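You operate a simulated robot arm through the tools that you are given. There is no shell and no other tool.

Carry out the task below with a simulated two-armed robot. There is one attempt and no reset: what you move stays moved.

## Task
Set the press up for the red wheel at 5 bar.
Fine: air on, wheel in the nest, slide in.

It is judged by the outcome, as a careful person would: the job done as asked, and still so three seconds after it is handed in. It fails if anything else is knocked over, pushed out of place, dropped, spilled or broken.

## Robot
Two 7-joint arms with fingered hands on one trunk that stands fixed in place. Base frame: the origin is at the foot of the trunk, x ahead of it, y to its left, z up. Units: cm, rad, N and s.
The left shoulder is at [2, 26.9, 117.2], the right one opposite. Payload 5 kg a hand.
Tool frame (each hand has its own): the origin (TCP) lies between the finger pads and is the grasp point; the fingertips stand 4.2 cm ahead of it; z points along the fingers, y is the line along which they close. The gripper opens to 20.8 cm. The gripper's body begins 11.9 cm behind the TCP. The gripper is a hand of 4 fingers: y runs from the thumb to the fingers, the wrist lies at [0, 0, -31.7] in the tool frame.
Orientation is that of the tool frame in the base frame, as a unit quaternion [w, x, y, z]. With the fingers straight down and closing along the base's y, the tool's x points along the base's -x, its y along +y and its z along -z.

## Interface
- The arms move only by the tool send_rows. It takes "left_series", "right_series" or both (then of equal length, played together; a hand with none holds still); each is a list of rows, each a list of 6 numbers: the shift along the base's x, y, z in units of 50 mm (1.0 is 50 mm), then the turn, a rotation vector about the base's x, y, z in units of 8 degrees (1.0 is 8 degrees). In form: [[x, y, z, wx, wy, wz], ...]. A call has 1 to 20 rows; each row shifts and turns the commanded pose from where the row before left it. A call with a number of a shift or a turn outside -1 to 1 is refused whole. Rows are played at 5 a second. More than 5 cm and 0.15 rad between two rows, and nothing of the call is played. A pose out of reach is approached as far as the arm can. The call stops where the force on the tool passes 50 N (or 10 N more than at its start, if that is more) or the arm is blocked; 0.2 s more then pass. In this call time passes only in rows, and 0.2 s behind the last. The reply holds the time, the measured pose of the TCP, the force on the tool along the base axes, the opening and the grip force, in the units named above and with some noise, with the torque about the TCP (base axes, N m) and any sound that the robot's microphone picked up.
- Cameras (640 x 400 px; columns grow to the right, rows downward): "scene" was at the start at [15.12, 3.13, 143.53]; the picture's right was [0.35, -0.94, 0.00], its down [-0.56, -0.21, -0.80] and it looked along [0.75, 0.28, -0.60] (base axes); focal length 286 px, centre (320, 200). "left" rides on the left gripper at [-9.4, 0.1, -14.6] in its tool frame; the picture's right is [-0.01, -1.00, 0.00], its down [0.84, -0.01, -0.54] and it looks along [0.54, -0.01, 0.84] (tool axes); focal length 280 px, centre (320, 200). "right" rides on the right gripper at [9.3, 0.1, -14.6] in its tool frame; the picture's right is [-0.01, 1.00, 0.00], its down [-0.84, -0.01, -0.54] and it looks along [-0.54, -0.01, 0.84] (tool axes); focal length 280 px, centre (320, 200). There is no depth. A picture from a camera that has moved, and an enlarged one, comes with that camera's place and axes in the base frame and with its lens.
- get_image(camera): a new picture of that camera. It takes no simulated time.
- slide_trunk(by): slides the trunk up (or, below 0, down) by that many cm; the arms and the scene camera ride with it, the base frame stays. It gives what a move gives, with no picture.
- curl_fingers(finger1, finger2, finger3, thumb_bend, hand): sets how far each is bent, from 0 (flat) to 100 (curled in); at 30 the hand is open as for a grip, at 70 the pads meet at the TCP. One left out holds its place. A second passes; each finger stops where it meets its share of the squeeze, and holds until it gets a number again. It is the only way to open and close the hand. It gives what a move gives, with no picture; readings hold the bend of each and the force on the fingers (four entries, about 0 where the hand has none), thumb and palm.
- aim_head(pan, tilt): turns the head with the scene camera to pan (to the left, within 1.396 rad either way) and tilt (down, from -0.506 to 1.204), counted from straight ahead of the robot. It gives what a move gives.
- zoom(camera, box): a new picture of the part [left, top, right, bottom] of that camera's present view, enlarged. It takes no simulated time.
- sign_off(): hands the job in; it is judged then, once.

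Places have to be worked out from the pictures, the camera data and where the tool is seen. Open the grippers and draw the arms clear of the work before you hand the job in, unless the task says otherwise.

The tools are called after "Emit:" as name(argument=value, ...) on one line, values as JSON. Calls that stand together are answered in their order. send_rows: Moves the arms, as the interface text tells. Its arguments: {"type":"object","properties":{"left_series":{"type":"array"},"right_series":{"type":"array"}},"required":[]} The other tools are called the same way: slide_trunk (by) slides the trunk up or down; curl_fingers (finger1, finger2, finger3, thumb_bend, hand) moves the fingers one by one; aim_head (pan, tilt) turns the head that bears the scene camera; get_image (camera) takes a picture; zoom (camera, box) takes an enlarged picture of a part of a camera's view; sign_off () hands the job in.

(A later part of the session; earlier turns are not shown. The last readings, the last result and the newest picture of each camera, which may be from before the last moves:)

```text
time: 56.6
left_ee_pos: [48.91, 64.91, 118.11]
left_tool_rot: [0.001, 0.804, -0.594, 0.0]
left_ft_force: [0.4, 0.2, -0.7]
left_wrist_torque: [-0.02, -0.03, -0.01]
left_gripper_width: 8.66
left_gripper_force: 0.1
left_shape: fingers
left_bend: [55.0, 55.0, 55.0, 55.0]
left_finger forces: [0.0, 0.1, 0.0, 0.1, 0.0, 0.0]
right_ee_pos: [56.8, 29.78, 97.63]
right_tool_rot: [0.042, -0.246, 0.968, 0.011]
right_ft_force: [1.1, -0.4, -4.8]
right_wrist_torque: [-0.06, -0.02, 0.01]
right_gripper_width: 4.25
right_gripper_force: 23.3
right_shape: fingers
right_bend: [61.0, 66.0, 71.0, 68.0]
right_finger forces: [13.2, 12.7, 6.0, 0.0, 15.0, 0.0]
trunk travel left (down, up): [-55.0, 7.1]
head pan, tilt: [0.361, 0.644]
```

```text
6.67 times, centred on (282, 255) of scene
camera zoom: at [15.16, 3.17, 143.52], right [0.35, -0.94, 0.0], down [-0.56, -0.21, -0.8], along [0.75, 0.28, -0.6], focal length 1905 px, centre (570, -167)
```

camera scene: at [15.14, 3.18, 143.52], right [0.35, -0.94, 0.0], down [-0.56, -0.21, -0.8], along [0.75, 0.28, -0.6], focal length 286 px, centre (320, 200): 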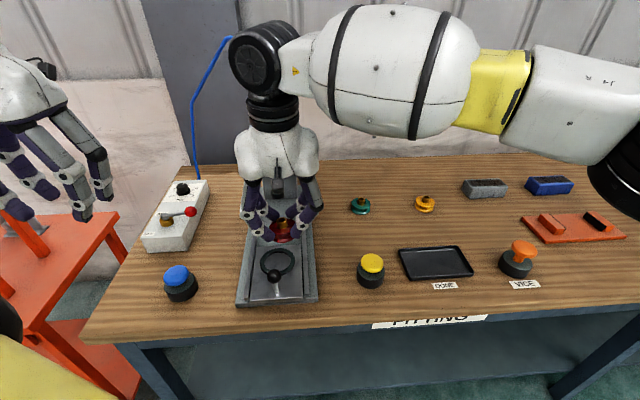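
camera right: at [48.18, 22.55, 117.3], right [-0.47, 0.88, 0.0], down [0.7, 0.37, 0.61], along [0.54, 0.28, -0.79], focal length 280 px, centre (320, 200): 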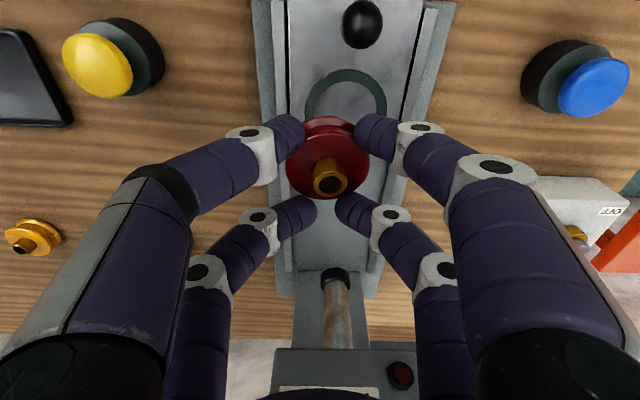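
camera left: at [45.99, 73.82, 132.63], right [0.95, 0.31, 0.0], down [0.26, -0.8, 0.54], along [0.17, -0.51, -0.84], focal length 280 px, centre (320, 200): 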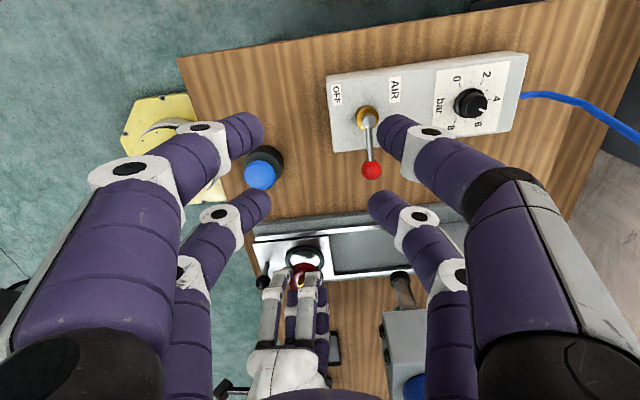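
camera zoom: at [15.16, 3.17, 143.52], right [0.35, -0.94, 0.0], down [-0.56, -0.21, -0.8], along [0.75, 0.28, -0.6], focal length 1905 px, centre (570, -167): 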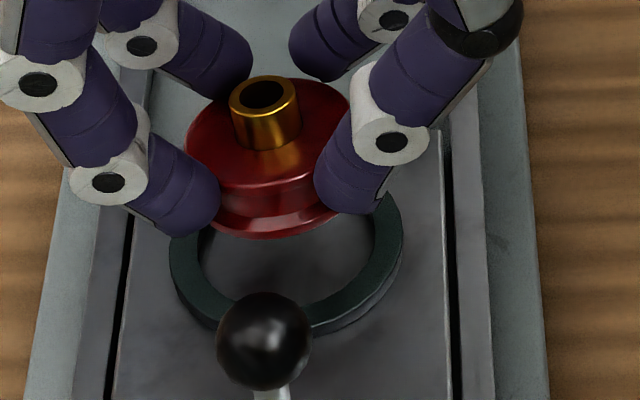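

Both views agree: the wheel is within ~1.5 mm of the nest axis (needs about +0.13 cm in x). I correct that and descend until the wheel is about 5 mm above the ring.

Emit:
send_rows(right_series=[[0.026, -0.005, -0.15, 0, 0, 0], [0, 0, -0.2, 0, 0, 0], [0, 0, -0.2, 0, 0, 0], [0, 0, 0, 0, 0, 0], [0, 0, 0, 0, 0, 0]])

Emit:
zoom(camera="left", box=[280, 240, 330, 290])

Emit:
zoom(camera="scene", box=[250, 225, 315, 285])

Emit:
zoom(camera="right", box=[240, 40, 440, 230])

```text
time: 57.8
left_ee_pos: [48.85, 64.85, 118.12]
left_tool_rot: [0.0, 0.804, -0.594, 0.0]
left_ft_force: [0.3, -1.0, 0.1]
left_wrist_torque: [-0.02, 0.01, 0.01]
left_gripper_width: 8.67
left_gripper_force: 0.1
left_shape: fingers
left_bend: [55.0, 55.0, 55.0, 55.0]
left_finger forces: [0.0, 0.0, 0.0, 0.1, 0.1, 0.1]
right_ee_pos: [56.96, 29.61, 94.69]
right_tool_rot: [0.042, -0.246, 0.968, 0.011]
right_ft_force: [0.0, 0.7, -4.9]
right_wrist_torque: [0.01, -0.02, 0.04]
right_gripper_width: 4.24
right_gripper_force: 23.1
right_shape: fingers
right_bend: [61.0, 66.0, 71.0, 68.0]
right_finger forces: [13.2, 12.8, 6.0, 0.0, 14.9, 0.0]
trunk travel left (down, up): [-55.0, 7.1]
head pan, tilt: [0.361, 0.644]
```

```text
8.00 times, centred on (305, 265) of left
camera zoom: at [46.0, 73.81, 132.64], right [0.95, 0.31, 0.0], down [0.26, -0.8, 0.54], along [0.16, -0.51, -0.84], focal length 2243 px, centre (440, -320)
```

zoom: 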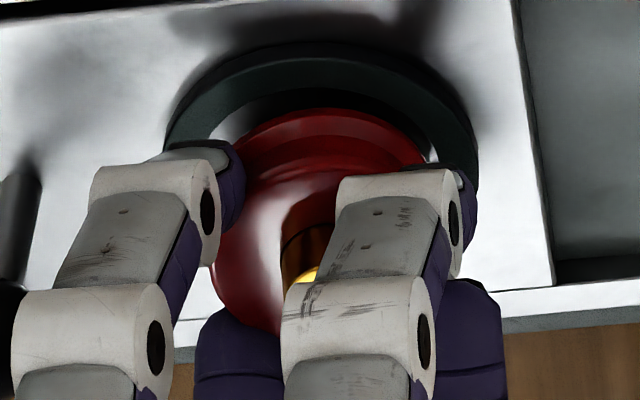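

```text
6.67 times, centred on (282, 255) of scene
camera zoom: at [15.16, 3.16, 143.52], right [0.35, -0.94, 0.0], down [-0.56, -0.21, -0.8], along [0.75, 0.28, -0.6], focal length 1905 px, centre (570, -167)
```

zoom: 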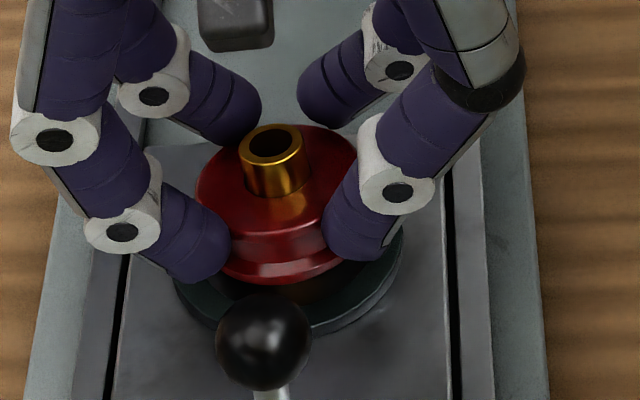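

```text
2.11 times, centred on (340, 135) of right
camera zoom: at [47.65, 24.74, 108.59], right [-0.47, 0.88, 0.0], down [0.7, 0.37, 0.61], along [0.54, 0.28, -0.79], focal length 590 px, centre (278, 337)
```

zoom: 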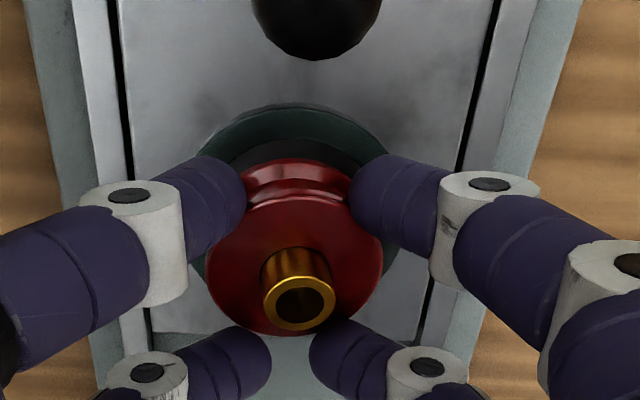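

The wheel is just above the ring and looks concentric. I zoom closer in the left view to compare the gaps on either side.

Emit:
zoom(camera="left", box=[290, 243, 326, 266])

Emit:
zoom(camera="scene", box=[262, 240, 308, 276])

```text
16.00 times, centred on (308, 254) of left
camera zoom: at [46.0, 73.81, 132.64], right [0.95, 0.31, 0.0], down [0.26, -0.8, 0.54], along [0.16, -0.51, -0.84], focal length 4486 px, centre (512, -672)
```

zoom: 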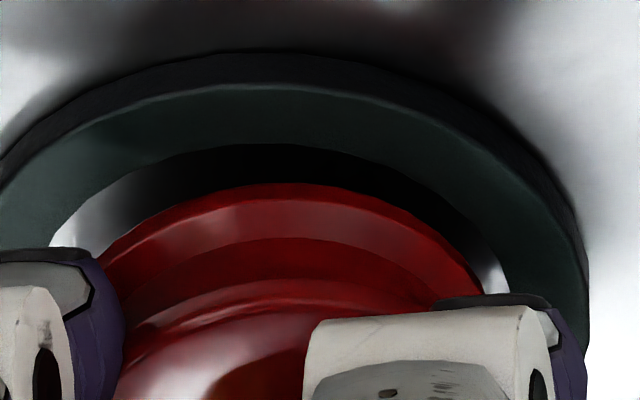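

```text
11.11 times, centred on (285, 258) of scene
camera zoom: at [15.16, 3.16, 143.52], right [0.35, -0.94, 0.0], down [-0.56, -0.21, -0.8], along [0.75, 0.28, -0.6], focal length 3175 px, centre (709, -444)
```

zoom: 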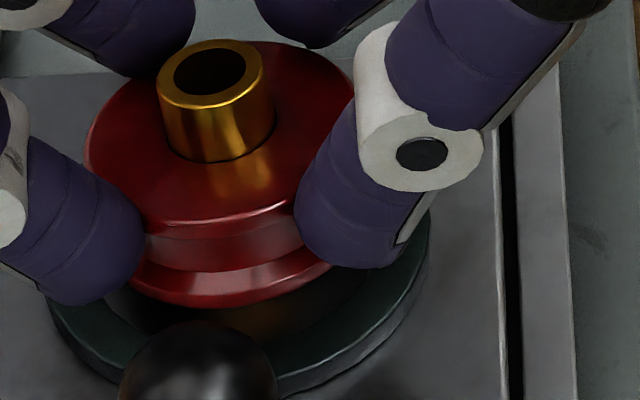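

Lateral alignment is good; the left view suggests the wheel sits about 2 mm too far toward the press. I shift −0.15 cm along the slide axis and lower in small steps while watching the force.

Emit:
send_rows(right_series=[[-0.028, -0.01, 0, 0, 0, 0], [0, 0, -0.06, 0, 0, 0], [0, 0, -0.04, 0, 0, 0], [0, 0, 0, 0, 0, 0]])

Emit:
zoom(camera="left", box=[290, 243, 326, 266])

Emit:
zoom(camera="scene", box=[262, 240, 308, 276])

```text
time: 58.8
left_ee_pos: [49.0, 64.9, 118.05]
left_tool_rot: [0.0, 0.804, -0.594, 0.0]
left_ft_force: [-0.4, 0.1, 0.1]
left_wrist_torque: [0.02, 0.02, 0.0]
left_gripper_width: 8.63
left_gripper_force: 0.1
left_shape: fingers
left_bend: [55.0, 55.0, 55.0, 55.0]
left_finger forces: [0.0, 0.0, 0.0, 0.0, 0.0, 0.0]
right_ee_pos: [56.68, 29.64, 94.32]
right_tool_rot: [0.043, -0.247, 0.968, 0.011]
right_ft_force: [0.2, -0.3, -6.5]
right_wrist_torque: [0.0, -0.03, 0.01]
right_gripper_width: 4.24
right_gripper_force: 23.1
right_shape: fingers
right_bend: [61.0, 66.0, 71.0, 68.0]
right_finger forces: [13.2, 12.8, 6.0, 0.1, 14.9, 0.0]
trunk travel left (down, up): [-55.0, 7.1]
head pan, tilt: [0.361, 0.644]
```

```text
16.00 times, centred on (308, 254) of left
camera zoom: at [45.99, 73.8, 132.65], right [0.95, 0.31, 0.0], down [0.26, -0.8, 0.54], along [0.16, -0.51, -0.84], focal length 4486 px, centre (512, -672)
```

zoom: 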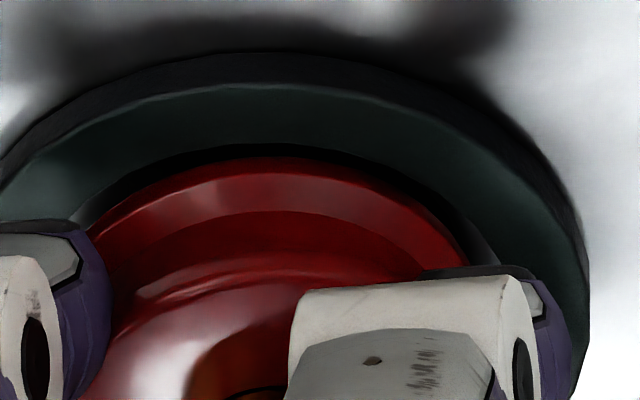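

```text
11.11 times, centred on (285, 258) of scene
camera zoom: at [15.15, 3.15, 143.52], right [0.35, -0.94, 0.0], down [-0.56, -0.21, -0.8], along [0.75, 0.28, -0.6], focal length 3175 px, centre (709, -444)
```

zoom: 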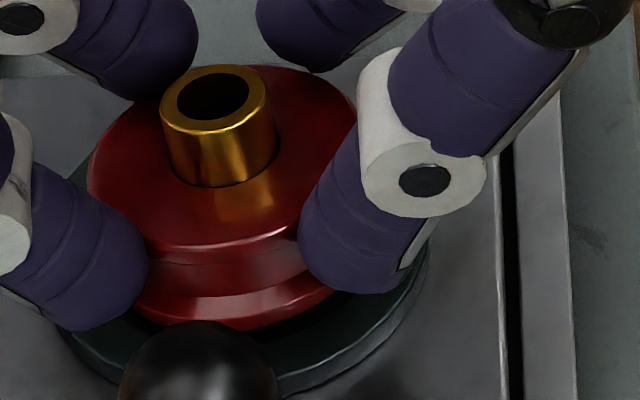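

Now the fits coincide in the left view, with an even ~1.5 mm gap. I lower in 2–3 mm steps and watch the vertical force.

Emit:
send_rows(right_series=[[0, 0, -0.05, 0, 0, 0], [0, 0, 0, 0, 0, 0]])

Emit:
send_rows(right_series=[[0, 0, -0.05, 0, 0, 0], [0, 0, 0, 0, 0, 0]])

Emit:
zoom(camera="left", box=[290, 243, 326, 266])

```text
time: 59.4
left_ee_pos: [48.85, 64.75, 118.2]
left_tool_rot: [-0.001, 0.803, -0.595, 0.0]
left_ft_force: [0.5, -0.3, -0.1]
left_wrist_torque: [0.01, 0.01, -0.01]
left_gripper_width: 8.64
left_gripper_force: 0.0
left_shape: fingers
left_bend: [55.0, 55.0, 55.0, 55.0]
left_finger forces: [0.0, 0.1, 0.1, 0.0, 0.1, 0.0]
right_ee_pos: [56.73, 29.56, 94.12]
right_tool_rot: [0.042, -0.247, 0.968, 0.01]
right_ft_force: [1.1, 0.1, -0.6]
right_wrist_torque: [0.11, -0.08, -0.03]
right_gripper_width: 4.22
right_gripper_force: 24.0
right_shape: fingers
right_bend: [61.0, 66.0, 71.0, 68.0]
right_finger forces: [13.2, 13.8, 6.2, 0.1, 15.3, 0.1]
trunk travel left (down, up): [-55.0, 7.1]
head pan, tilt: [0.361, 0.644]
```

```text
time: 60.0
left_ee_pos: [48.81, 64.87, 118.11]
left_tool_rot: [0.001, 0.804, -0.594, 0.0]
left_ft_force: [-0.9, 0.5, -0.5]
left_wrist_torque: [-0.01, -0.02, -0.01]
left_gripper_width: 8.64
left_gripper_force: 0.0
left_shape: fingers
left_bend: [55.0, 55.0, 55.0, 55.0]
left_finger forces: [0.1, 0.0, 0.0, 0.0, 0.0, 0.1]
right_ee_pos: [56.71, 29.62, 93.9]
right_tool_rot: [0.043, -0.247, 0.968, 0.011]
right_ft_force: [0.2, 0.8, 14.5]
right_wrist_torque: [0.64, -0.24, -0.01]
right_gripper_width: 4.24
right_gripper_force: 32.3
right_shape: fingers
right_bend: [61.0, 66.0, 71.0, 68.0]
right_finger forces: [13.8, 26.3, 5.5, 0.1, 18.6, 0.0]
trunk travel left (down, up): [-55.0, 7.1]
head pan, tilt: [0.361, 0.644]
```

```text
16.00 times, centred on (308, 254) of left
camera zoom: at [45.91, 73.76, 132.73], right [0.95, 0.31, 0.0], down [0.26, -0.8, 0.54], along [0.17, -0.51, -0.84], focal length 4486 px, centre (512, -672)
```

zoom: 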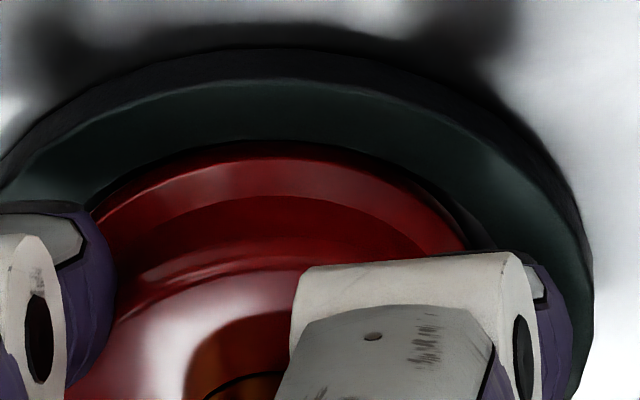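

The wheel touched the ring edge on the +y side (+14 N, torque pointing there). I lift 3 mm, shift about 1.5 mm toward −y, and lower again.

Emit:
send_rows(right_series=[[0, 0, 0.08, 0, 0, 0], [-0.004, -0.032, 0, 0, 0, 0], [0, 0, -0.03, 0, 0, 0], [0, 0, -0.03, 0, 0, 0], [0, 0, 0, 0, 0, 0]])

Emit:
zoom(camera="left", box=[290, 243, 326, 266])

```text
time: 61.2
left_ee_pos: [48.84, 64.78, 118.15]
left_tool_rot: [-0.001, 0.804, -0.594, -0.001]
left_ft_force: [-0.7, -1.0, -0.1]
left_wrist_torque: [0.01, -0.02, 0.0]
left_gripper_width: 8.66
left_gripper_force: 0.0
left_shape: fingers
left_bend: [55.0, 55.0, 55.0, 55.0]
left_finger forces: [0.0, 0.0, 0.1, 0.0, 0.1, 0.0]
right_ee_pos: [56.86, 29.57, 93.9]
right_tool_rot: [0.043, -0.247, 0.968, 0.012]
right_ft_force: [0.1, -2.5, 10.1]
right_wrist_torque: [0.07, -0.15, -0.01]
right_gripper_width: 4.23
right_gripper_force: 28.8
right_shape: fingers
right_bend: [61.0, 66.0, 71.0, 68.0]
right_finger forces: [13.6, 18.0, 7.0, 0.0, 18.6, 0.0]
trunk travel left (down, up): [-55.0, 7.1]
head pan, tilt: [0.361, 0.644]
```

```text
16.00 times, centred on (308, 254) of left
camera zoom: at [45.94, 73.75, 132.72], right [0.95, 0.31, 0.0], down [0.26, -0.8, 0.54], along [0.17, -0.51, -0.84], focal length 4486 px, centre (512, -672)
```

zoom: 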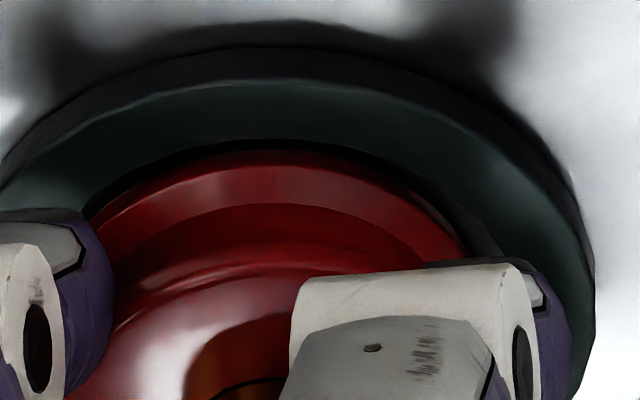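

Now the load is nearly centred with a slight +x bias (torque small), so it is riding on the rim. I lift slightly, shift 1 mm back along the slide axis, and lower again.

Emit:
send_rows(right_series=[[0, 0, 0.05, 0, 0, 0], [-0.02, -0.006, 0, 0, 0, 0], [0, 0, -0.05, 0, 0, 0], [0, 0, 0, 0, 0, 0]])

Emit:
zoom(camera="right", box=[250, 60, 410, 220])

Emit:
zoom(camera="scene", box=[262, 240, 308, 276])

```text
time: 62.2
left_ee_pos: [48.95, 64.78, 118.03]
left_tool_rot: [0.0, 0.804, -0.595, -0.001]
left_ft_force: [-0.6, -0.6, 0.4]
left_wrist_torque: [0.0, 0.03, -0.04]
left_gripper_width: 8.62
left_gripper_force: 0.1
left_shape: fingers
left_bend: [55.0, 55.0, 55.0, 55.0]
left_finger forces: [0.0, 0.0, 0.0, 0.0, 0.0, 0.0]
right_ee_pos: [56.64, 29.59, 93.96]
right_tool_rot: [0.043, -0.247, 0.968, 0.011]
right_ft_force: [1.8, -0.6, 5.2]
right_wrist_torque: [0.28, -0.18, -0.03]
right_gripper_width: 4.23
right_gripper_force: 29.2
right_shape: fingers
right_bend: [61.0, 66.0, 71.0, 68.0]
right_finger forces: [13.5, 19.8, 7.1, 0.1, 17.7, 0.0]
trunk travel left (down, up): [-55.0, 7.1]
head pan, tilt: [0.361, 0.644]
```

```text
2.50 times, centred on (330, 140) of right
camera zoom: at [47.3, 24.5, 107.78], right [-0.47, 0.89, 0.0], down [0.7, 0.37, 0.61], along [0.54, 0.29, -0.79], focal length 701 px, centre (295, 350)
```

zoom: 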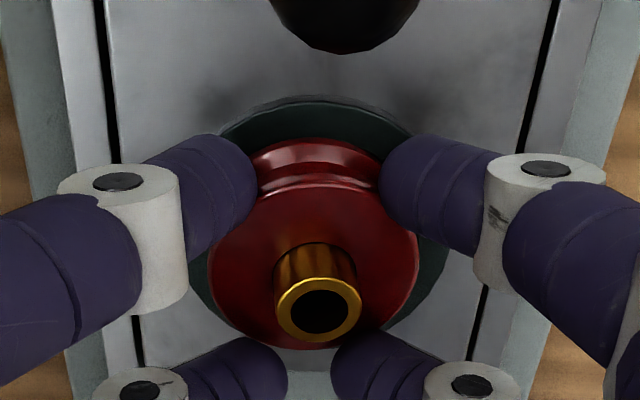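

```text
11.11 times, centred on (285, 258) of scene
camera zoom: at [15.12, 3.12, 143.54], right [0.35, -0.94, 0.0], down [-0.56, -0.21, -0.8], along [0.75, 0.28, -0.6], focal length 3175 px, centre (709, -444)
```

zoom: 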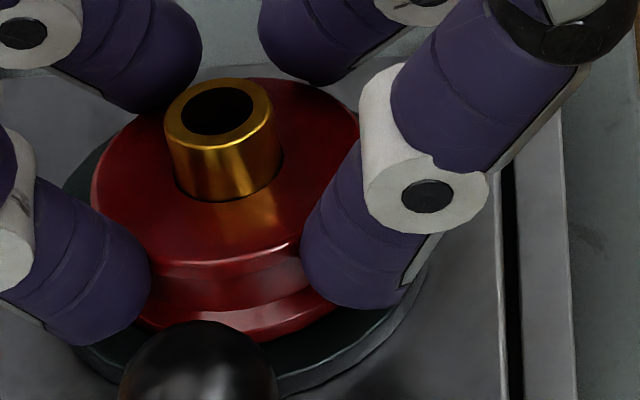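

Contact is now on the +x/+y rim (F≈+10 N, lever arm (1.7, 2.7) cm). I lift a touch, shift ~1.2 mm toward −x/−y, and lower again.

Emit:
send_rows(right_series=[[0, 0, 0.05, 0, 0, 0], [-0.015, -0.02, 0, 0, 0, 0], [0, 0, -0.05, 0, 0, 0], [0, 0, 0, 0, 0, 0]])

```text
time: 63.2
left_ee_pos: [48.65, 64.84, 118.1]
left_tool_rot: [-0.001, 0.804, -0.595, 0.0]
left_ft_force: [0.7, 0.7, 0.8]
left_wrist_torque: [-0.01, 0.03, -0.02]
left_gripper_width: 8.64
left_gripper_force: 0.1
left_shape: fingers
left_bend: [55.0, 55.0, 55.0, 55.0]
left_finger forces: [0.0, 0.0, 0.0, 0.0, 0.0, 0.0]
right_ee_pos: [56.64, 29.37, 93.94]
right_tool_rot: [0.043, -0.248, 0.968, 0.011]
right_ft_force: [5.1, -0.2, 8.9]
right_wrist_torque: [0.16, -0.38, 0.02]
right_gripper_width: 4.22
right_gripper_force: 30.8
right_shape: fingers
right_bend: [61.0, 66.0, 71.0, 68.0]
right_finger forces: [14.0, 19.2, 9.3, 0.0, 18.1, 0.0]
trunk travel left (down, up): [-55.0, 7.1]
head pan, tilt: [0.361, 0.644]
```

Now the nest pushes the wheel in +x (5 N) with the load nearly centred, so the −x side has begun to enter. I ease +0.07 cm in x at this height and watch whether it drops.

Emit:
send_rows(right_series=[[0.014, 0, 0, 0, 0, 0], [0, 0, 0, 0, 0, 0]])

Emit:
zoom(camera="left", box=[290, 243, 326, 266])

Emit:
zoom(camera="scene", box=[262, 240, 308, 276])

```text
time: 63.8
left_ee_pos: [48.73, 64.84, 118.12]
left_tool_rot: [0.0, 0.804, -0.594, 0.0]
left_ft_force: [-0.7, 0.1, 0.5]
left_wrist_torque: [0.03, -0.01, -0.02]
left_gripper_width: 8.64
left_gripper_force: 0.0
left_shape: fingers
left_bend: [55.0, 55.0, 55.0, 55.0]
left_finger forces: [0.1, 0.0, 0.0, 0.0, 0.0, 0.0]
right_ee_pos: [56.59, 29.54, 94.04]
right_tool_rot: [0.043, -0.247, 0.968, 0.011]
right_ft_force: [1.6, -0.7, 18.6]
right_wrist_torque: [0.37, -0.3, 0.04]
right_gripper_width: 4.19
right_gripper_force: 33.7
right_shape: fingers
right_bend: [61.0, 66.0, 71.0, 68.0]
right_finger forces: [14.9, 24.0, 8.2, 0.1, 20.2, 0.0]
trunk travel left (down, up): [-55.0, 7.1]
head pan, tilt: [0.361, 0.644]
```

```text
16.00 times, centred on (308, 254) of left
camera zoom: at [45.9, 73.75, 132.73], right [0.95, 0.31, 0.0], down [0.26, -0.8, 0.54], along [0.17, -0.51, -0.84], focal length 4486 px, centre (512, -672)
```

zoom: 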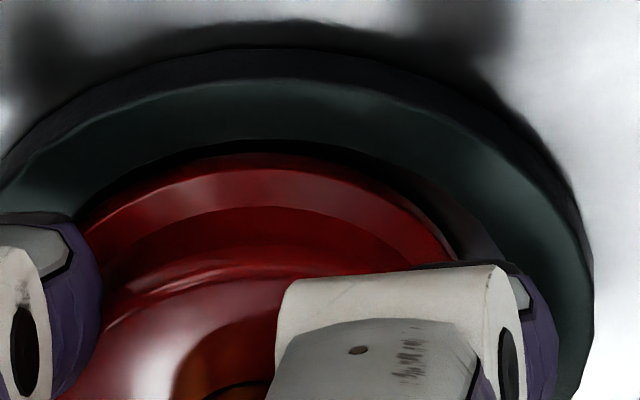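

```text
11.11 times, centred on (285, 258) of scene
camera zoom: at [15.06, 3.1, 143.55], right [0.35, -0.94, 0.0], down [-0.56, -0.21, -0.8], along [0.75, 0.28, -0.6], focal length 3175 px, centre (709, -444)
```

zoom: 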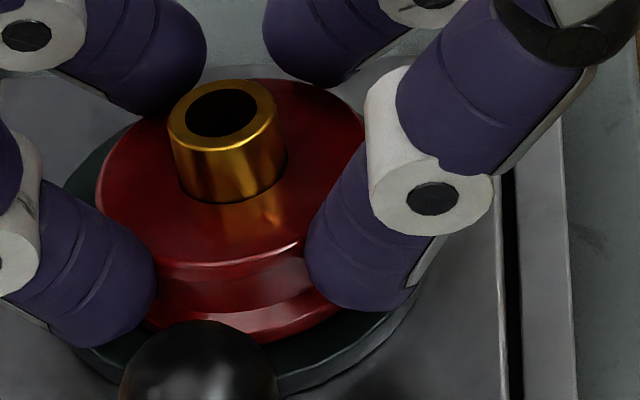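

Load is now spread with some +x/+y bias, and the left view shows the wheel about 2 mm too far back along the slide axis. I lift slightly, shift +0.2 cm in x, and lower again.

Emit:
send_rows(right_series=[[0, 0, 0.06, 0, 0, 0], [0.042, 0.002, 0, 0, 0, 0], [0, 0, -0.04, 0, 0, 0], [0, 0, 0, 0, 0, 0]])

```text
time: 64.8
left_ee_pos: [48.71, 64.76, 118.09]
left_tool_rot: [0.0, 0.804, -0.595, 0.0]
left_ft_force: [0.3, -0.3, 0.0]
left_wrist_torque: [0.0, 0.01, 0.0]
left_gripper_width: 8.63
left_gripper_force: 0.0
left_shape: fingers
left_bend: [55.0, 55.0, 55.0, 55.0]
left_finger forces: [0.1, 0.1, 0.0, 0.0, 0.1, 0.1]
right_ee_pos: [56.83, 29.37, 94.08]
right_tool_rot: [0.042, -0.247, 0.968, 0.01]
right_ft_force: [-3.5, -0.1, 3.9]
right_wrist_torque: [0.11, 0.12, 0.05]
right_gripper_width: 4.17
right_gripper_force: 28.2
right_shape: fingers
right_bend: [61.0, 66.0, 71.0, 69.0]
right_finger forces: [15.5, 16.8, 6.3, 0.0, 17.5, 0.0]
trunk travel left (down, up): [-55.0, 7.1]
head pan, tilt: [0.361, 0.644]
```

Now the nest pushes −x (−3.5 N), where before it pushed +x: the true x lies between. I shift −0.11 in x and −0.08 in y and press down gently.

Emit:
send_rows(right_series=[[-0.022, -0.016, 0.02, 0, 0, 0], [0, 0, -0.03, 0, 0, 0], [0, 0, 0, 0, 0, 0]])

```text
time: 65.6
left_ee_pos: [48.81, 64.84, 118.05]
left_tool_rot: [0.0, 0.804, -0.595, 0.0]
left_ft_force: [-0.5, -0.5, 0.0]
left_wrist_torque: [0.02, -0.02, 0.0]
left_gripper_width: 8.66
left_gripper_force: 0.2
left_shape: fingers
left_bend: [55.0, 55.0, 55.0, 55.0]
left_finger forces: [0.0, 0.1, 0.0, 0.0, 0.1, 0.0]
right_ee_pos: [56.71, 29.27, 93.83]
right_tool_rot: [0.044, -0.246, 0.968, 0.011]
right_ft_force: [0.8, 2.5, 10.9]
right_wrist_torque: [0.35, -0.24, 0.05]
right_gripper_width: 4.18
right_gripper_force: 30.6
right_shape: fingers
right_bend: [61.0, 66.0, 71.0, 69.0]
right_finger forces: [15.4, 20.2, 8.4, 0.0, 17.4, 0.1]
trunk travel left (down, up): [-55.0, 7.1]
head pan, tilt: [0.361, 0.644]
```

Fy has now flipped sign too, so the centre lies between these positions: about (−0.03, −0.26) from first contact. I go there and zoom in to see whether the flange has entered the ring.

Emit:
send_rows(right_series=[[0, 0.02, 0.02, 0, 0, 0], [0, 0, -0.02, 0, 0, 0], [0, 0, 0, 0, 0, 0]])

Emit:
zoom(camera="scene", box=[266, 248, 304, 276])

Emit:
zoom(camera="right", box=[285, 90, 365, 150])

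Emit:
zoom(camera="left", box=[290, 243, 326, 266])

```text
time: 66.4
left_ee_pos: [48.74, 64.83, 118.0]
left_tool_rot: [-0.001, 0.804, -0.595, 0.0]
left_ft_force: [-0.3, 0.1, -0.5]
left_wrist_torque: [0.03, 0.03, 0.04]
left_gripper_width: 8.63
left_gripper_force: 0.0
left_shape: fingers
left_bend: [55.0, 55.0, 55.0, 55.0]
left_finger forces: [0.0, 0.1, 0.0, 0.0, 0.0, 0.0]
right_ee_pos: [56.74, 29.34, 94.12]
right_tool_rot: [0.042, -0.247, 0.968, 0.01]
right_ft_force: [1.5, -3.4, 11.4]
right_wrist_torque: [0.12, -0.33, -0.01]
right_gripper_width: 4.21
right_gripper_force: 31.8
right_shape: fingers
right_bend: [61.0, 66.0, 71.0, 69.0]
right_finger forces: [14.3, 21.6, 7.8, 0.0, 20.4, 0.0]
trunk travel left (down, up): [-55.0, 7.1]
head pan, tilt: [0.361, 0.644]
```

```text
14.29 times, centred on (285, 262) of scene
camera zoom: at [15.08, 3.09, 143.54], right [0.35, -0.94, 0.0], down [-0.56, -0.21, -0.8], along [0.75, 0.28, -0.6], focal length 4082 px, centre (820, -686)
```

zoom: 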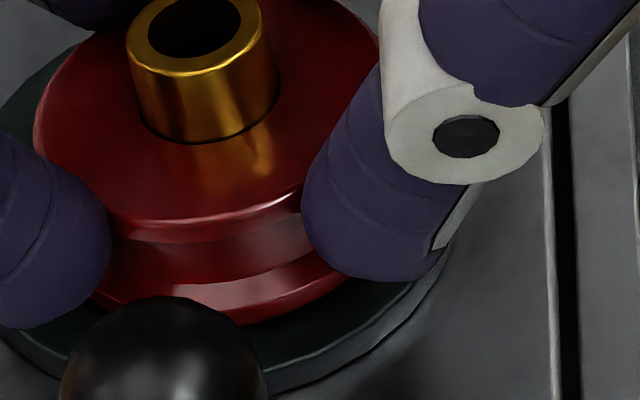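

```text
6.67 times, centred on (325, 120) of right
camera zoom: at [47.38, 24.37, 107.76], right [-0.47, 0.89, 0.0], down [0.7, 0.37, 0.61], along [0.54, 0.28, -0.79], focal length 1869 px, centre (287, 733)
```

zoom: 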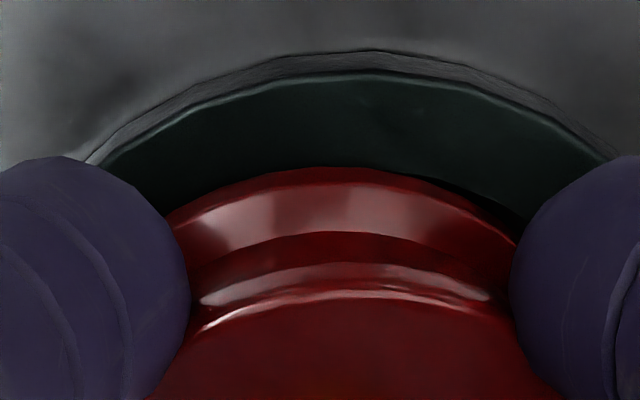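

```text
16.00 times, centred on (308, 254) of left
camera zoom: at [45.94, 73.74, 132.71], right [0.95, 0.31, 0.0], down [0.26, -0.8, 0.54], along [0.17, -0.51, -0.84], focal length 4486 px, centre (512, -672)
```

zoom: 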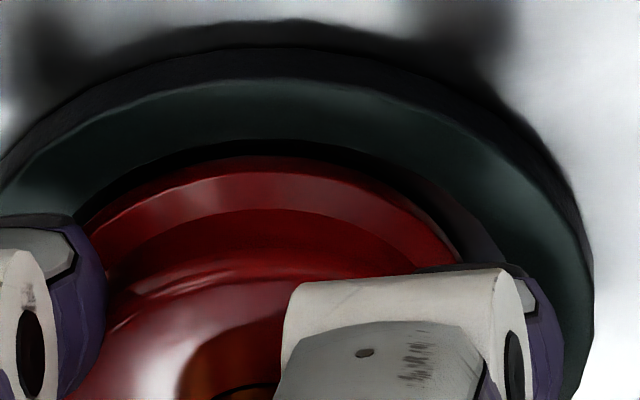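

The lateral forces were mostly friction, so I rely on geometry: refitting with wheel radius 3.0 and ring inner radius 3.27, the wheel must move about +0.25 in x and +0.1 in y. I lift 3 mm, shift, and lower gently.

Emit:
send_rows(right_series=[[0, 0, 0.07, 0, 0, 0], [0.05, 0.022, 0, 0, 0, 0], [0, 0, -0.03, 0, 0, 0], [0, 0, 0, 0, 0, 0]])

Emit:
zoom(camera="right", box=[285, 90, 365, 150])

Emit:
zoom(camera="left", box=[290, 243, 326, 266])

```text
time: 67.4
left_ee_pos: [48.75, 64.91, 118.05]
left_tool_rot: [0.0, 0.804, -0.594, 0.0]
left_ft_force: [-0.3, 0.7, 0.1]
left_wrist_torque: [0.01, -0.05, -0.04]
left_gripper_width: 8.62
left_gripper_force: 0.1
left_shape: fingers
left_bend: [55.0, 55.0, 55.0, 55.0]
left_finger forces: [0.0, 0.0, 0.0, 0.0, 0.1, 0.0]
right_ee_pos: [56.93, 29.58, 94.06]
right_tool_rot: [0.042, -0.247, 0.968, 0.011]
right_ft_force: [0.4, 0.7, -5.4]
right_wrist_torque: [-0.01, 0.03, -0.01]
right_gripper_width: 4.22
right_gripper_force: 26.2
right_shape: fingers
right_bend: [61.0, 66.0, 71.0, 69.0]
right_finger forces: [14.6, 16.7, 5.2, 0.0, 15.4, 0.0]
trunk travel left (down, up): [-55.0, 7.1]
head pan, tilt: [0.361, 0.644]
```

```text
6.67 times, centred on (325, 120) of right
camera zoom: at [47.67, 24.53, 107.87], right [-0.47, 0.88, 0.0], down [0.7, 0.37, 0.61], along [0.54, 0.28, -0.79], focal length 1869 px, centre (287, 733)
```

zoom: 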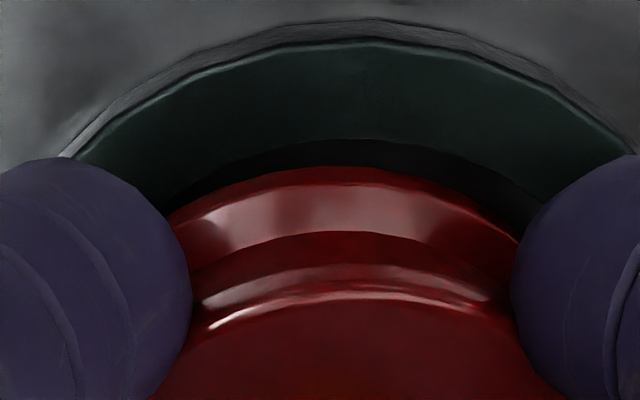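

```text
16.00 times, centred on (308, 254) of left
camera zoom: at [45.99, 73.8, 132.65], right [0.95, 0.31, 0.0], down [0.26, -0.8, 0.54], along [0.16, -0.51, -0.84], focal length 4486 px, centre (512, -672)
```

zoom: 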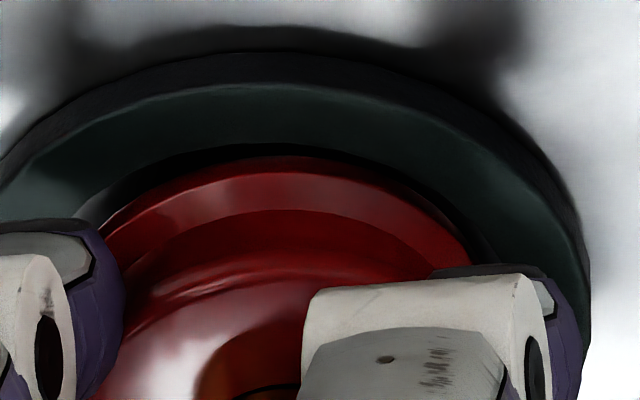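

Now there is no contact at z≈94.06 and the right view clearly shows the ring's inner edge with a dark gap in front of the wheel – it is nearly concentric. I nudge slightly to +y and lower further.

Emit:
send_rows(right_series=[[-0.006, 0.012, 0, 0, 0, 0], [0, 0, -0.05, 0, 0, 0], [0, 0, 0, 0, 0, 0]])

```text
time: 68.2
left_ee_pos: [48.74, 64.86, 118.18]
left_tool_rot: [0.001, 0.804, -0.595, 0.0]
left_ft_force: [-0.3, 0.1, -0.5]
left_wrist_torque: [-0.03, 0.0, 0.01]
left_gripper_width: 8.64
left_gripper_force: 0.0
left_shape: fingers
left_bend: [55.0, 55.0, 55.0, 55.0]
left_finger forces: [0.0, 0.0, 0.0, 0.1, 0.0, 0.0]
right_ee_pos: [56.92, 29.5, 94.0]
right_tool_rot: [0.043, -0.247, 0.968, 0.011]
right_ft_force: [-1.0, 0.4, 11.7]
right_wrist_torque: [0.47, -0.09, -0.01]
right_gripper_width: 4.21
right_gripper_force: 29.7
right_shape: fingers
right_bend: [61.0, 66.0, 71.0, 68.0]
right_finger forces: [14.8, 21.2, 6.1, 0.0, 17.6, 0.0]
trunk travel left (down, up): [-55.0, 7.1]
head pan, tilt: [0.361, 0.644]
```

Contact again on the +y side (+17 N). I look at both close-ups to see what is touching – wheel or fingertip.

Emit:
zoom(camera="left", box=[286, 240, 334, 270])

Emit:
zoom(camera="scene", box=[255, 232, 311, 276])

Emit:
zoom(camera="right", box=[265, 85, 385, 165])

```text
13.33 times, centred on (310, 255) of left
camera zoom: at [45.92, 73.75, 132.72], right [0.95, 0.31, 0.0], down [0.26, -0.8, 0.54], along [0.17, -0.51, -0.84], focal length 3738 px, centre (453, -533)
```

zoom: 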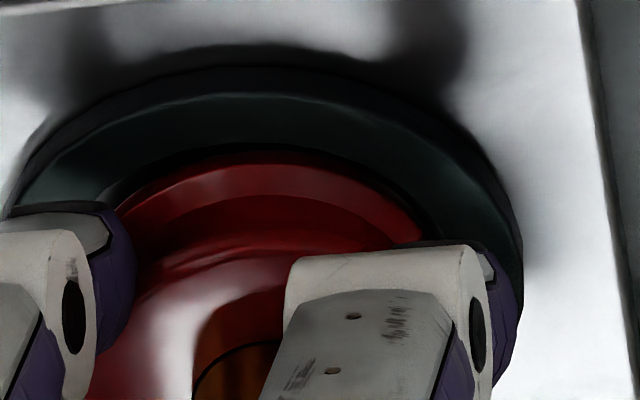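

```text
9.09 times, centred on (283, 254) of scene
camera zoom: at [15.07, 3.1, 143.55], right [0.35, -0.94, 0.0], down [-0.56, -0.21, -0.8], along [0.75, 0.28, -0.6], focal length 2598 px, centre (656, -291)
```

zoom: 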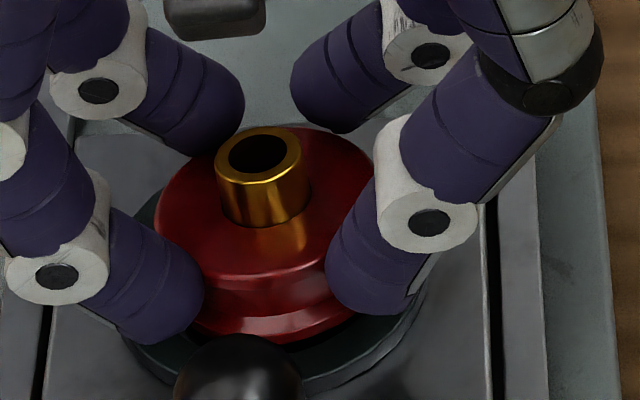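

```text
5.00 times, centred on (325, 125) of right
camera zoom: at [47.65, 24.56, 107.76], right [-0.47, 0.89, 0.0], down [0.7, 0.37, 0.61], along [0.54, 0.29, -0.79], focal length 1402 px, centre (295, 575)
```

zoom: 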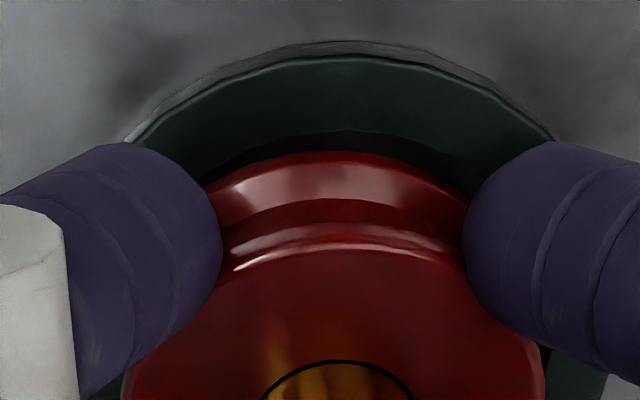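

Both camera fits say that the wheel is centred within ~1–2 mm and its underside is level with the ring top. I ease off the pressure, undo the last nudge, and then loosen the fingers slightly so that the wheel can drop into the nest while still caged.

Emit:
send_rows(right_series=[[0, 0, 0.035, 0, 0, 0], [0.004, -0.012, 0, 0, 0, 0], [0, 0, 0, 0, 0, 0]])

Emit:
curl_fingers(hand="right", finger1=59, finger2=63, finger3=66, thumb_bend=65)

Emit:
zoom(camera="left", box=[286, 240, 334, 270])

Emit:
zoom(camera="scene", box=[255, 232, 311, 276])

Emit:
zoom(camera="right", box=[240, 60, 420, 220])

```text
time: 69.0
left_ee_pos: [48.89, 64.87, 118.0]
left_tool_rot: [0.0, 0.804, -0.595, 0.0]
left_ft_force: [-0.1, -0.5, 0.5]
left_wrist_torque: [-0.02, 0.02, 0.02]
left_gripper_width: 8.65
left_gripper_force: 0.0
left_shape: fingers
left_bend: [55.0, 55.0, 55.0, 55.0]
left_finger forces: [0.1, 0.0, 0.1, 0.0, 0.0, 0.0]
right_ee_pos: [57.08, 29.48, 94.12]
right_tool_rot: [0.042, -0.246, 0.968, 0.01]
right_ft_force: [-0.5, 2.9, 1.9]
right_wrist_torque: [0.38, -0.04, 0.06]
right_gripper_width: 4.19
right_gripper_force: 28.4
right_shape: fingers
right_bend: [61.0, 66.0, 71.0, 68.0]
right_finger forces: [15.3, 20.4, 5.7, 0.1, 16.0, 0.0]
trunk travel left (down, up): [-55.0, 7.1]
head pan, tilt: [0.361, 0.644]
```

```text
time: 70.0
left_ee_pos: [48.75, 64.84, 118.06]
left_tool_rot: [0.0, 0.804, -0.595, 0.001]
left_ft_force: [-0.3, -0.1, 0.4]
left_wrist_torque: [0.02, 0.0, -0.04]
left_gripper_width: 8.66
left_gripper_force: 0.1
left_shape: fingers
left_bend: [55.0, 55.0, 55.0, 55.0]
left_finger forces: [0.0, 0.0, 0.1, 0.0, 0.0, 0.1]
right_ee_pos: [56.91, 29.6, 94.17]
right_tool_rot: [0.042, -0.247, 0.968, 0.011]
right_ft_force: [-0.7, -0.7, 0.4]
right_wrist_torque: [-0.05, 0.02, -0.02]
right_gripper_width: 5.09
right_gripper_force: 0.4
right_shape: fingers
right_bend: [59.0, 63.0, 66.0, 65.0]
right_finger forces: [0.3, 0.1, 0.0, 0.0, 0.7, 0.0]
trunk travel left (down, up): [-55.0, 7.1]
head pan, tilt: [0.361, 0.644]
```

```text
13.33 times, centred on (310, 255) of left
camera zoom: at [45.97, 73.78, 132.67], right [0.95, 0.31, 0.0], down [0.26, -0.8, 0.54], along [0.16, -0.51, -0.84], focal length 3738 px, centre (453, -533)
```

zoom: 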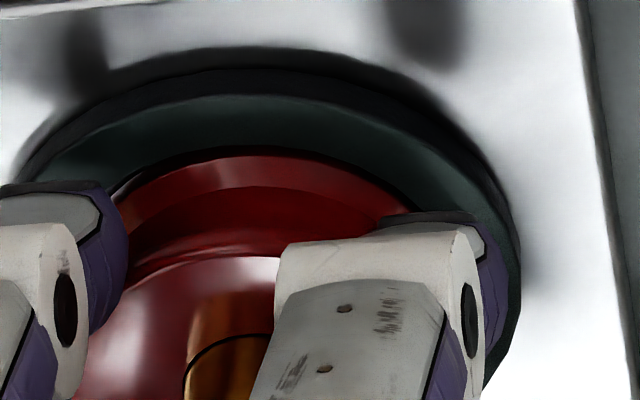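

```text
9.09 times, centred on (283, 254) of scene
camera zoom: at [15.13, 3.13, 143.53], right [0.35, -0.94, 0.0], down [-0.56, -0.21, -0.8], along [0.75, 0.28, -0.6], focal length 2598 px, centre (656, -291)
```

zoom: 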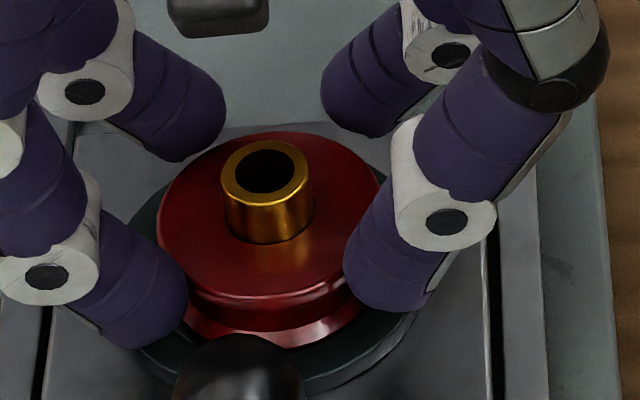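

```text
2.50 times, centred on (330, 140) of right
camera zoom: at [47.69, 24.5, 107.82], right [-0.47, 0.88, 0.0], down [0.7, 0.37, 0.61], along [0.54, 0.28, -0.79], focal length 701 px, centre (295, 350)
```

zoom: 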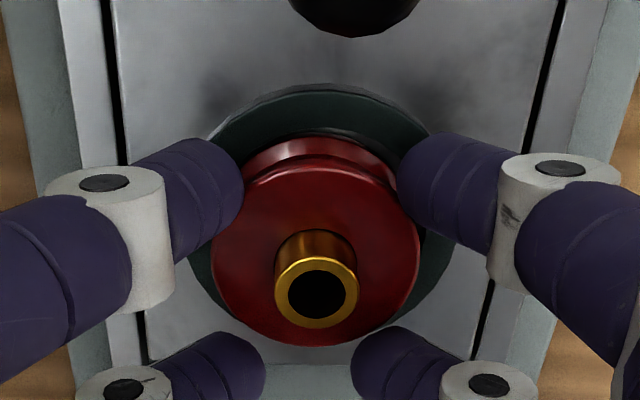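

The wheel dropped: its lower flange is now mostly hidden by the ring and the finger forces are near zero. I open the fingers a little more and lift the hand straight up to inspect.

Emit:
curl_fingers(hand="right", finger1=54, finger2=56, finger3=56, thumb_bend=56)

Emit:
send_rows(right_series=[[0, 0, 0.15, 0, 0, 0], [0, 0, 0.3, 0, 0, 0], [0, 0, 0.4, 0, 0, 0], [0, 0, 0.4, 0, 0, 0], [0, 0, 0, 0, 0, 0]])

Emit:
zoom(camera="left", box=[270, 230, 350, 290])

Emit:
zoom(camera="scene", box=[245, 225, 315, 290])

Emit:
zoom(camera="right", box=[230, 20, 430, 200])

```text
time: 71.0
left_ee_pos: [48.81, 64.83, 118.11]
left_tool_rot: [0.0, 0.804, -0.595, 0.0]
left_ft_force: [0.8, -1.5, -0.5]
left_wrist_torque: [0.02, 0.0, 0.01]
left_gripper_width: 8.61
left_gripper_force: 0.1
left_shape: fingers
left_bend: [55.0, 55.0, 55.0, 55.0]
left_finger forces: [0.1, 0.0, 0.0, 0.0, 0.0, 0.1]
right_ee_pos: [56.99, 29.52, 94.17]
right_tool_rot: [0.042, -0.247, 0.968, 0.011]
right_ft_force: [0.6, -0.1, 0.3]
right_wrist_torque: [-0.06, -0.02, 0.01]
right_gripper_width: 8.57
right_gripper_force: 0.2
right_shape: fingers
right_bend: [54.0, 56.0, 56.0, 56.0]
right_finger forces: [0.0, 0.0, 0.1, 0.0, 0.0, 0.0]
trunk travel left (down, up): [-55.0, 7.1]
head pan, tilt: [0.361, 0.644]
```

```text
time: 72.2
left_ee_pos: [48.78, 64.86, 118.06]
left_tool_rot: [0.0, 0.804, -0.595, 0.0]
left_ft_force: [-0.2, -0.3, 0.5]
left_wrist_torque: [0.0, -0.03, -0.02]
left_gripper_width: 8.61
left_gripper_force: 0.0
left_shape: fingers
left_bend: [55.0, 55.0, 55.0, 55.0]
left_finger forces: [0.0, 0.0, 0.0, 0.0, 0.1, 0.1]
right_ee_pos: [57.13, 29.52, 100.36]
right_tool_rot: [0.042, -0.247, 0.968, 0.011]
right_ft_force: [-0.5, 0.1, -0.3]
right_wrist_torque: [0.0, -0.04, 0.0]
right_gripper_width: 8.6
right_gripper_force: 0.1
right_shape: fingers
right_bend: [54.0, 56.0, 56.0, 56.0]
right_finger forces: [0.0, 0.1, 0.0, 0.1, 0.1, 0.0]
trunk travel left (down, up): [-55.0, 7.1]
head pan, tilt: [0.361, 0.644]
```

```text
6.67 times, centred on (310, 260) of left
camera zoom: at [45.99, 73.8, 132.64], right [0.95, 0.31, 0.0], down [0.26, -0.8, 0.54], along [0.16, -0.51, -0.84], focal length 1869 px, centre (387, -200)
```

zoom: 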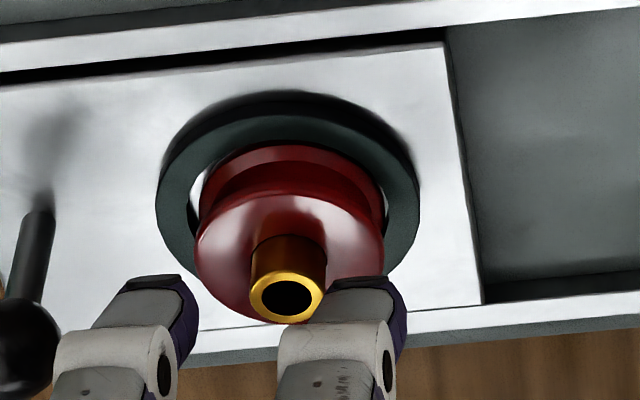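

```text
6.15 times, centred on (280, 258) of scene
camera zoom: at [15.14, 3.15, 143.52], right [0.35, -0.94, 0.0], down [-0.56, -0.21, -0.8], along [0.75, 0.28, -0.6], focal length 1759 px, centre (566, -154)
```

zoom: 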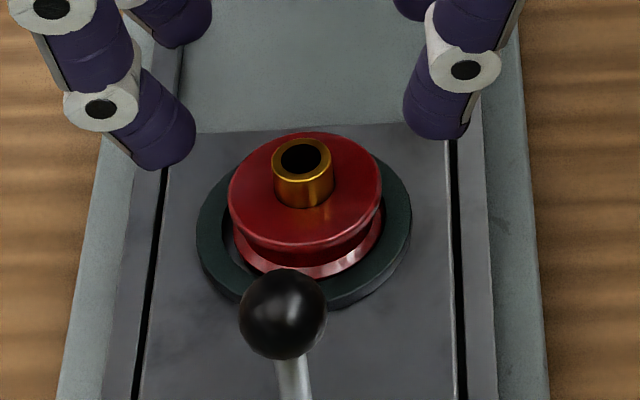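

```text
2.22 times, centred on (330, 110) of right
camera zoom: at [47.73, 24.54, 114.17], right [-0.47, 0.88, 0.0], down [0.7, 0.37, 0.61], along [0.54, 0.28, -0.79], focal length 623 px, centre (298, 400)
```

zoom: 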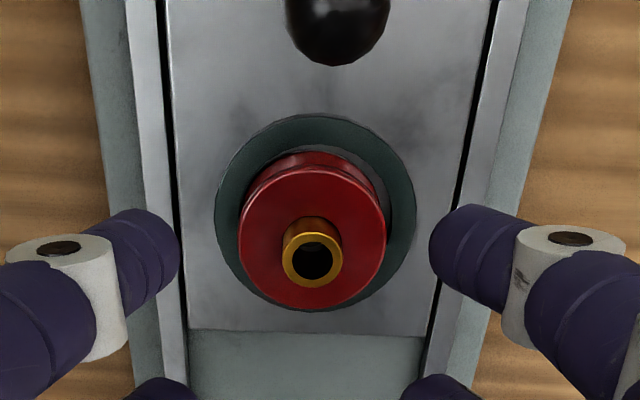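

The wheel sits inside the ring. I zoom closer from all three cameras to check that it is flat, not perched on the rim.

Emit:
zoom(camera="left", box=[285, 238, 330, 272])

Emit:
zoom(camera="scene", box=[260, 242, 304, 276])

Emit:
zoom(camera="right", box=[290, 60, 370, 120])

```text
11.76 times, centred on (308, 255) of left
camera zoom: at [45.99, 73.8, 132.64], right [0.95, 0.31, 0.0], down [0.26, -0.8, 0.54], along [0.16, -0.51, -0.84], focal length 3299 px, centre (467, -447)
```

zoom: 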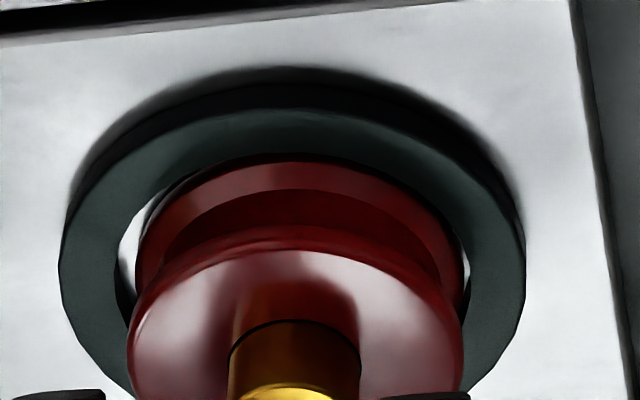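

```text
11.76 times, centred on (282, 259) of scene
camera zoom: at [15.14, 3.15, 143.52], right [0.35, -0.94, 0.0], down [-0.56, -0.21, -0.8], along [0.75, 0.28, -0.6], focal length 3362 px, centre (767, -494)
```

zoom: 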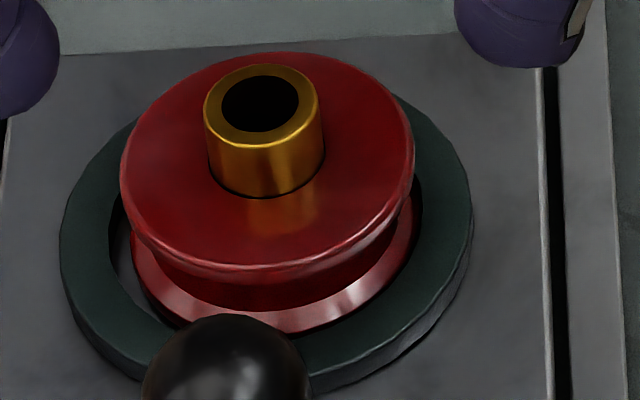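

```text
6.67 times, centred on (330, 90) of right
camera zoom: at [47.73, 24.54, 114.17], right [-0.47, 0.88, 0.0], down [0.7, 0.37, 0.61], along [0.54, 0.28, -0.79], focal length 1869 px, centre (253, 933)
```

zoom: 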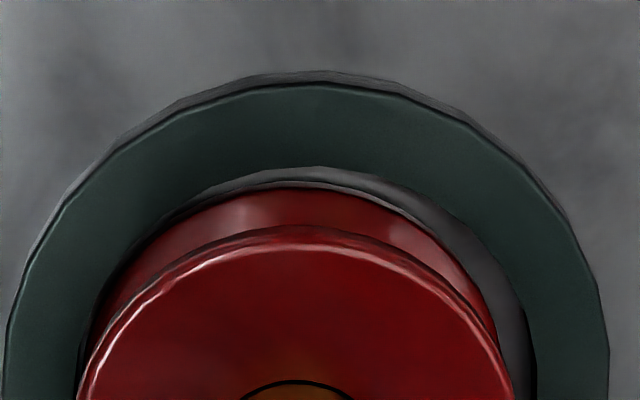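

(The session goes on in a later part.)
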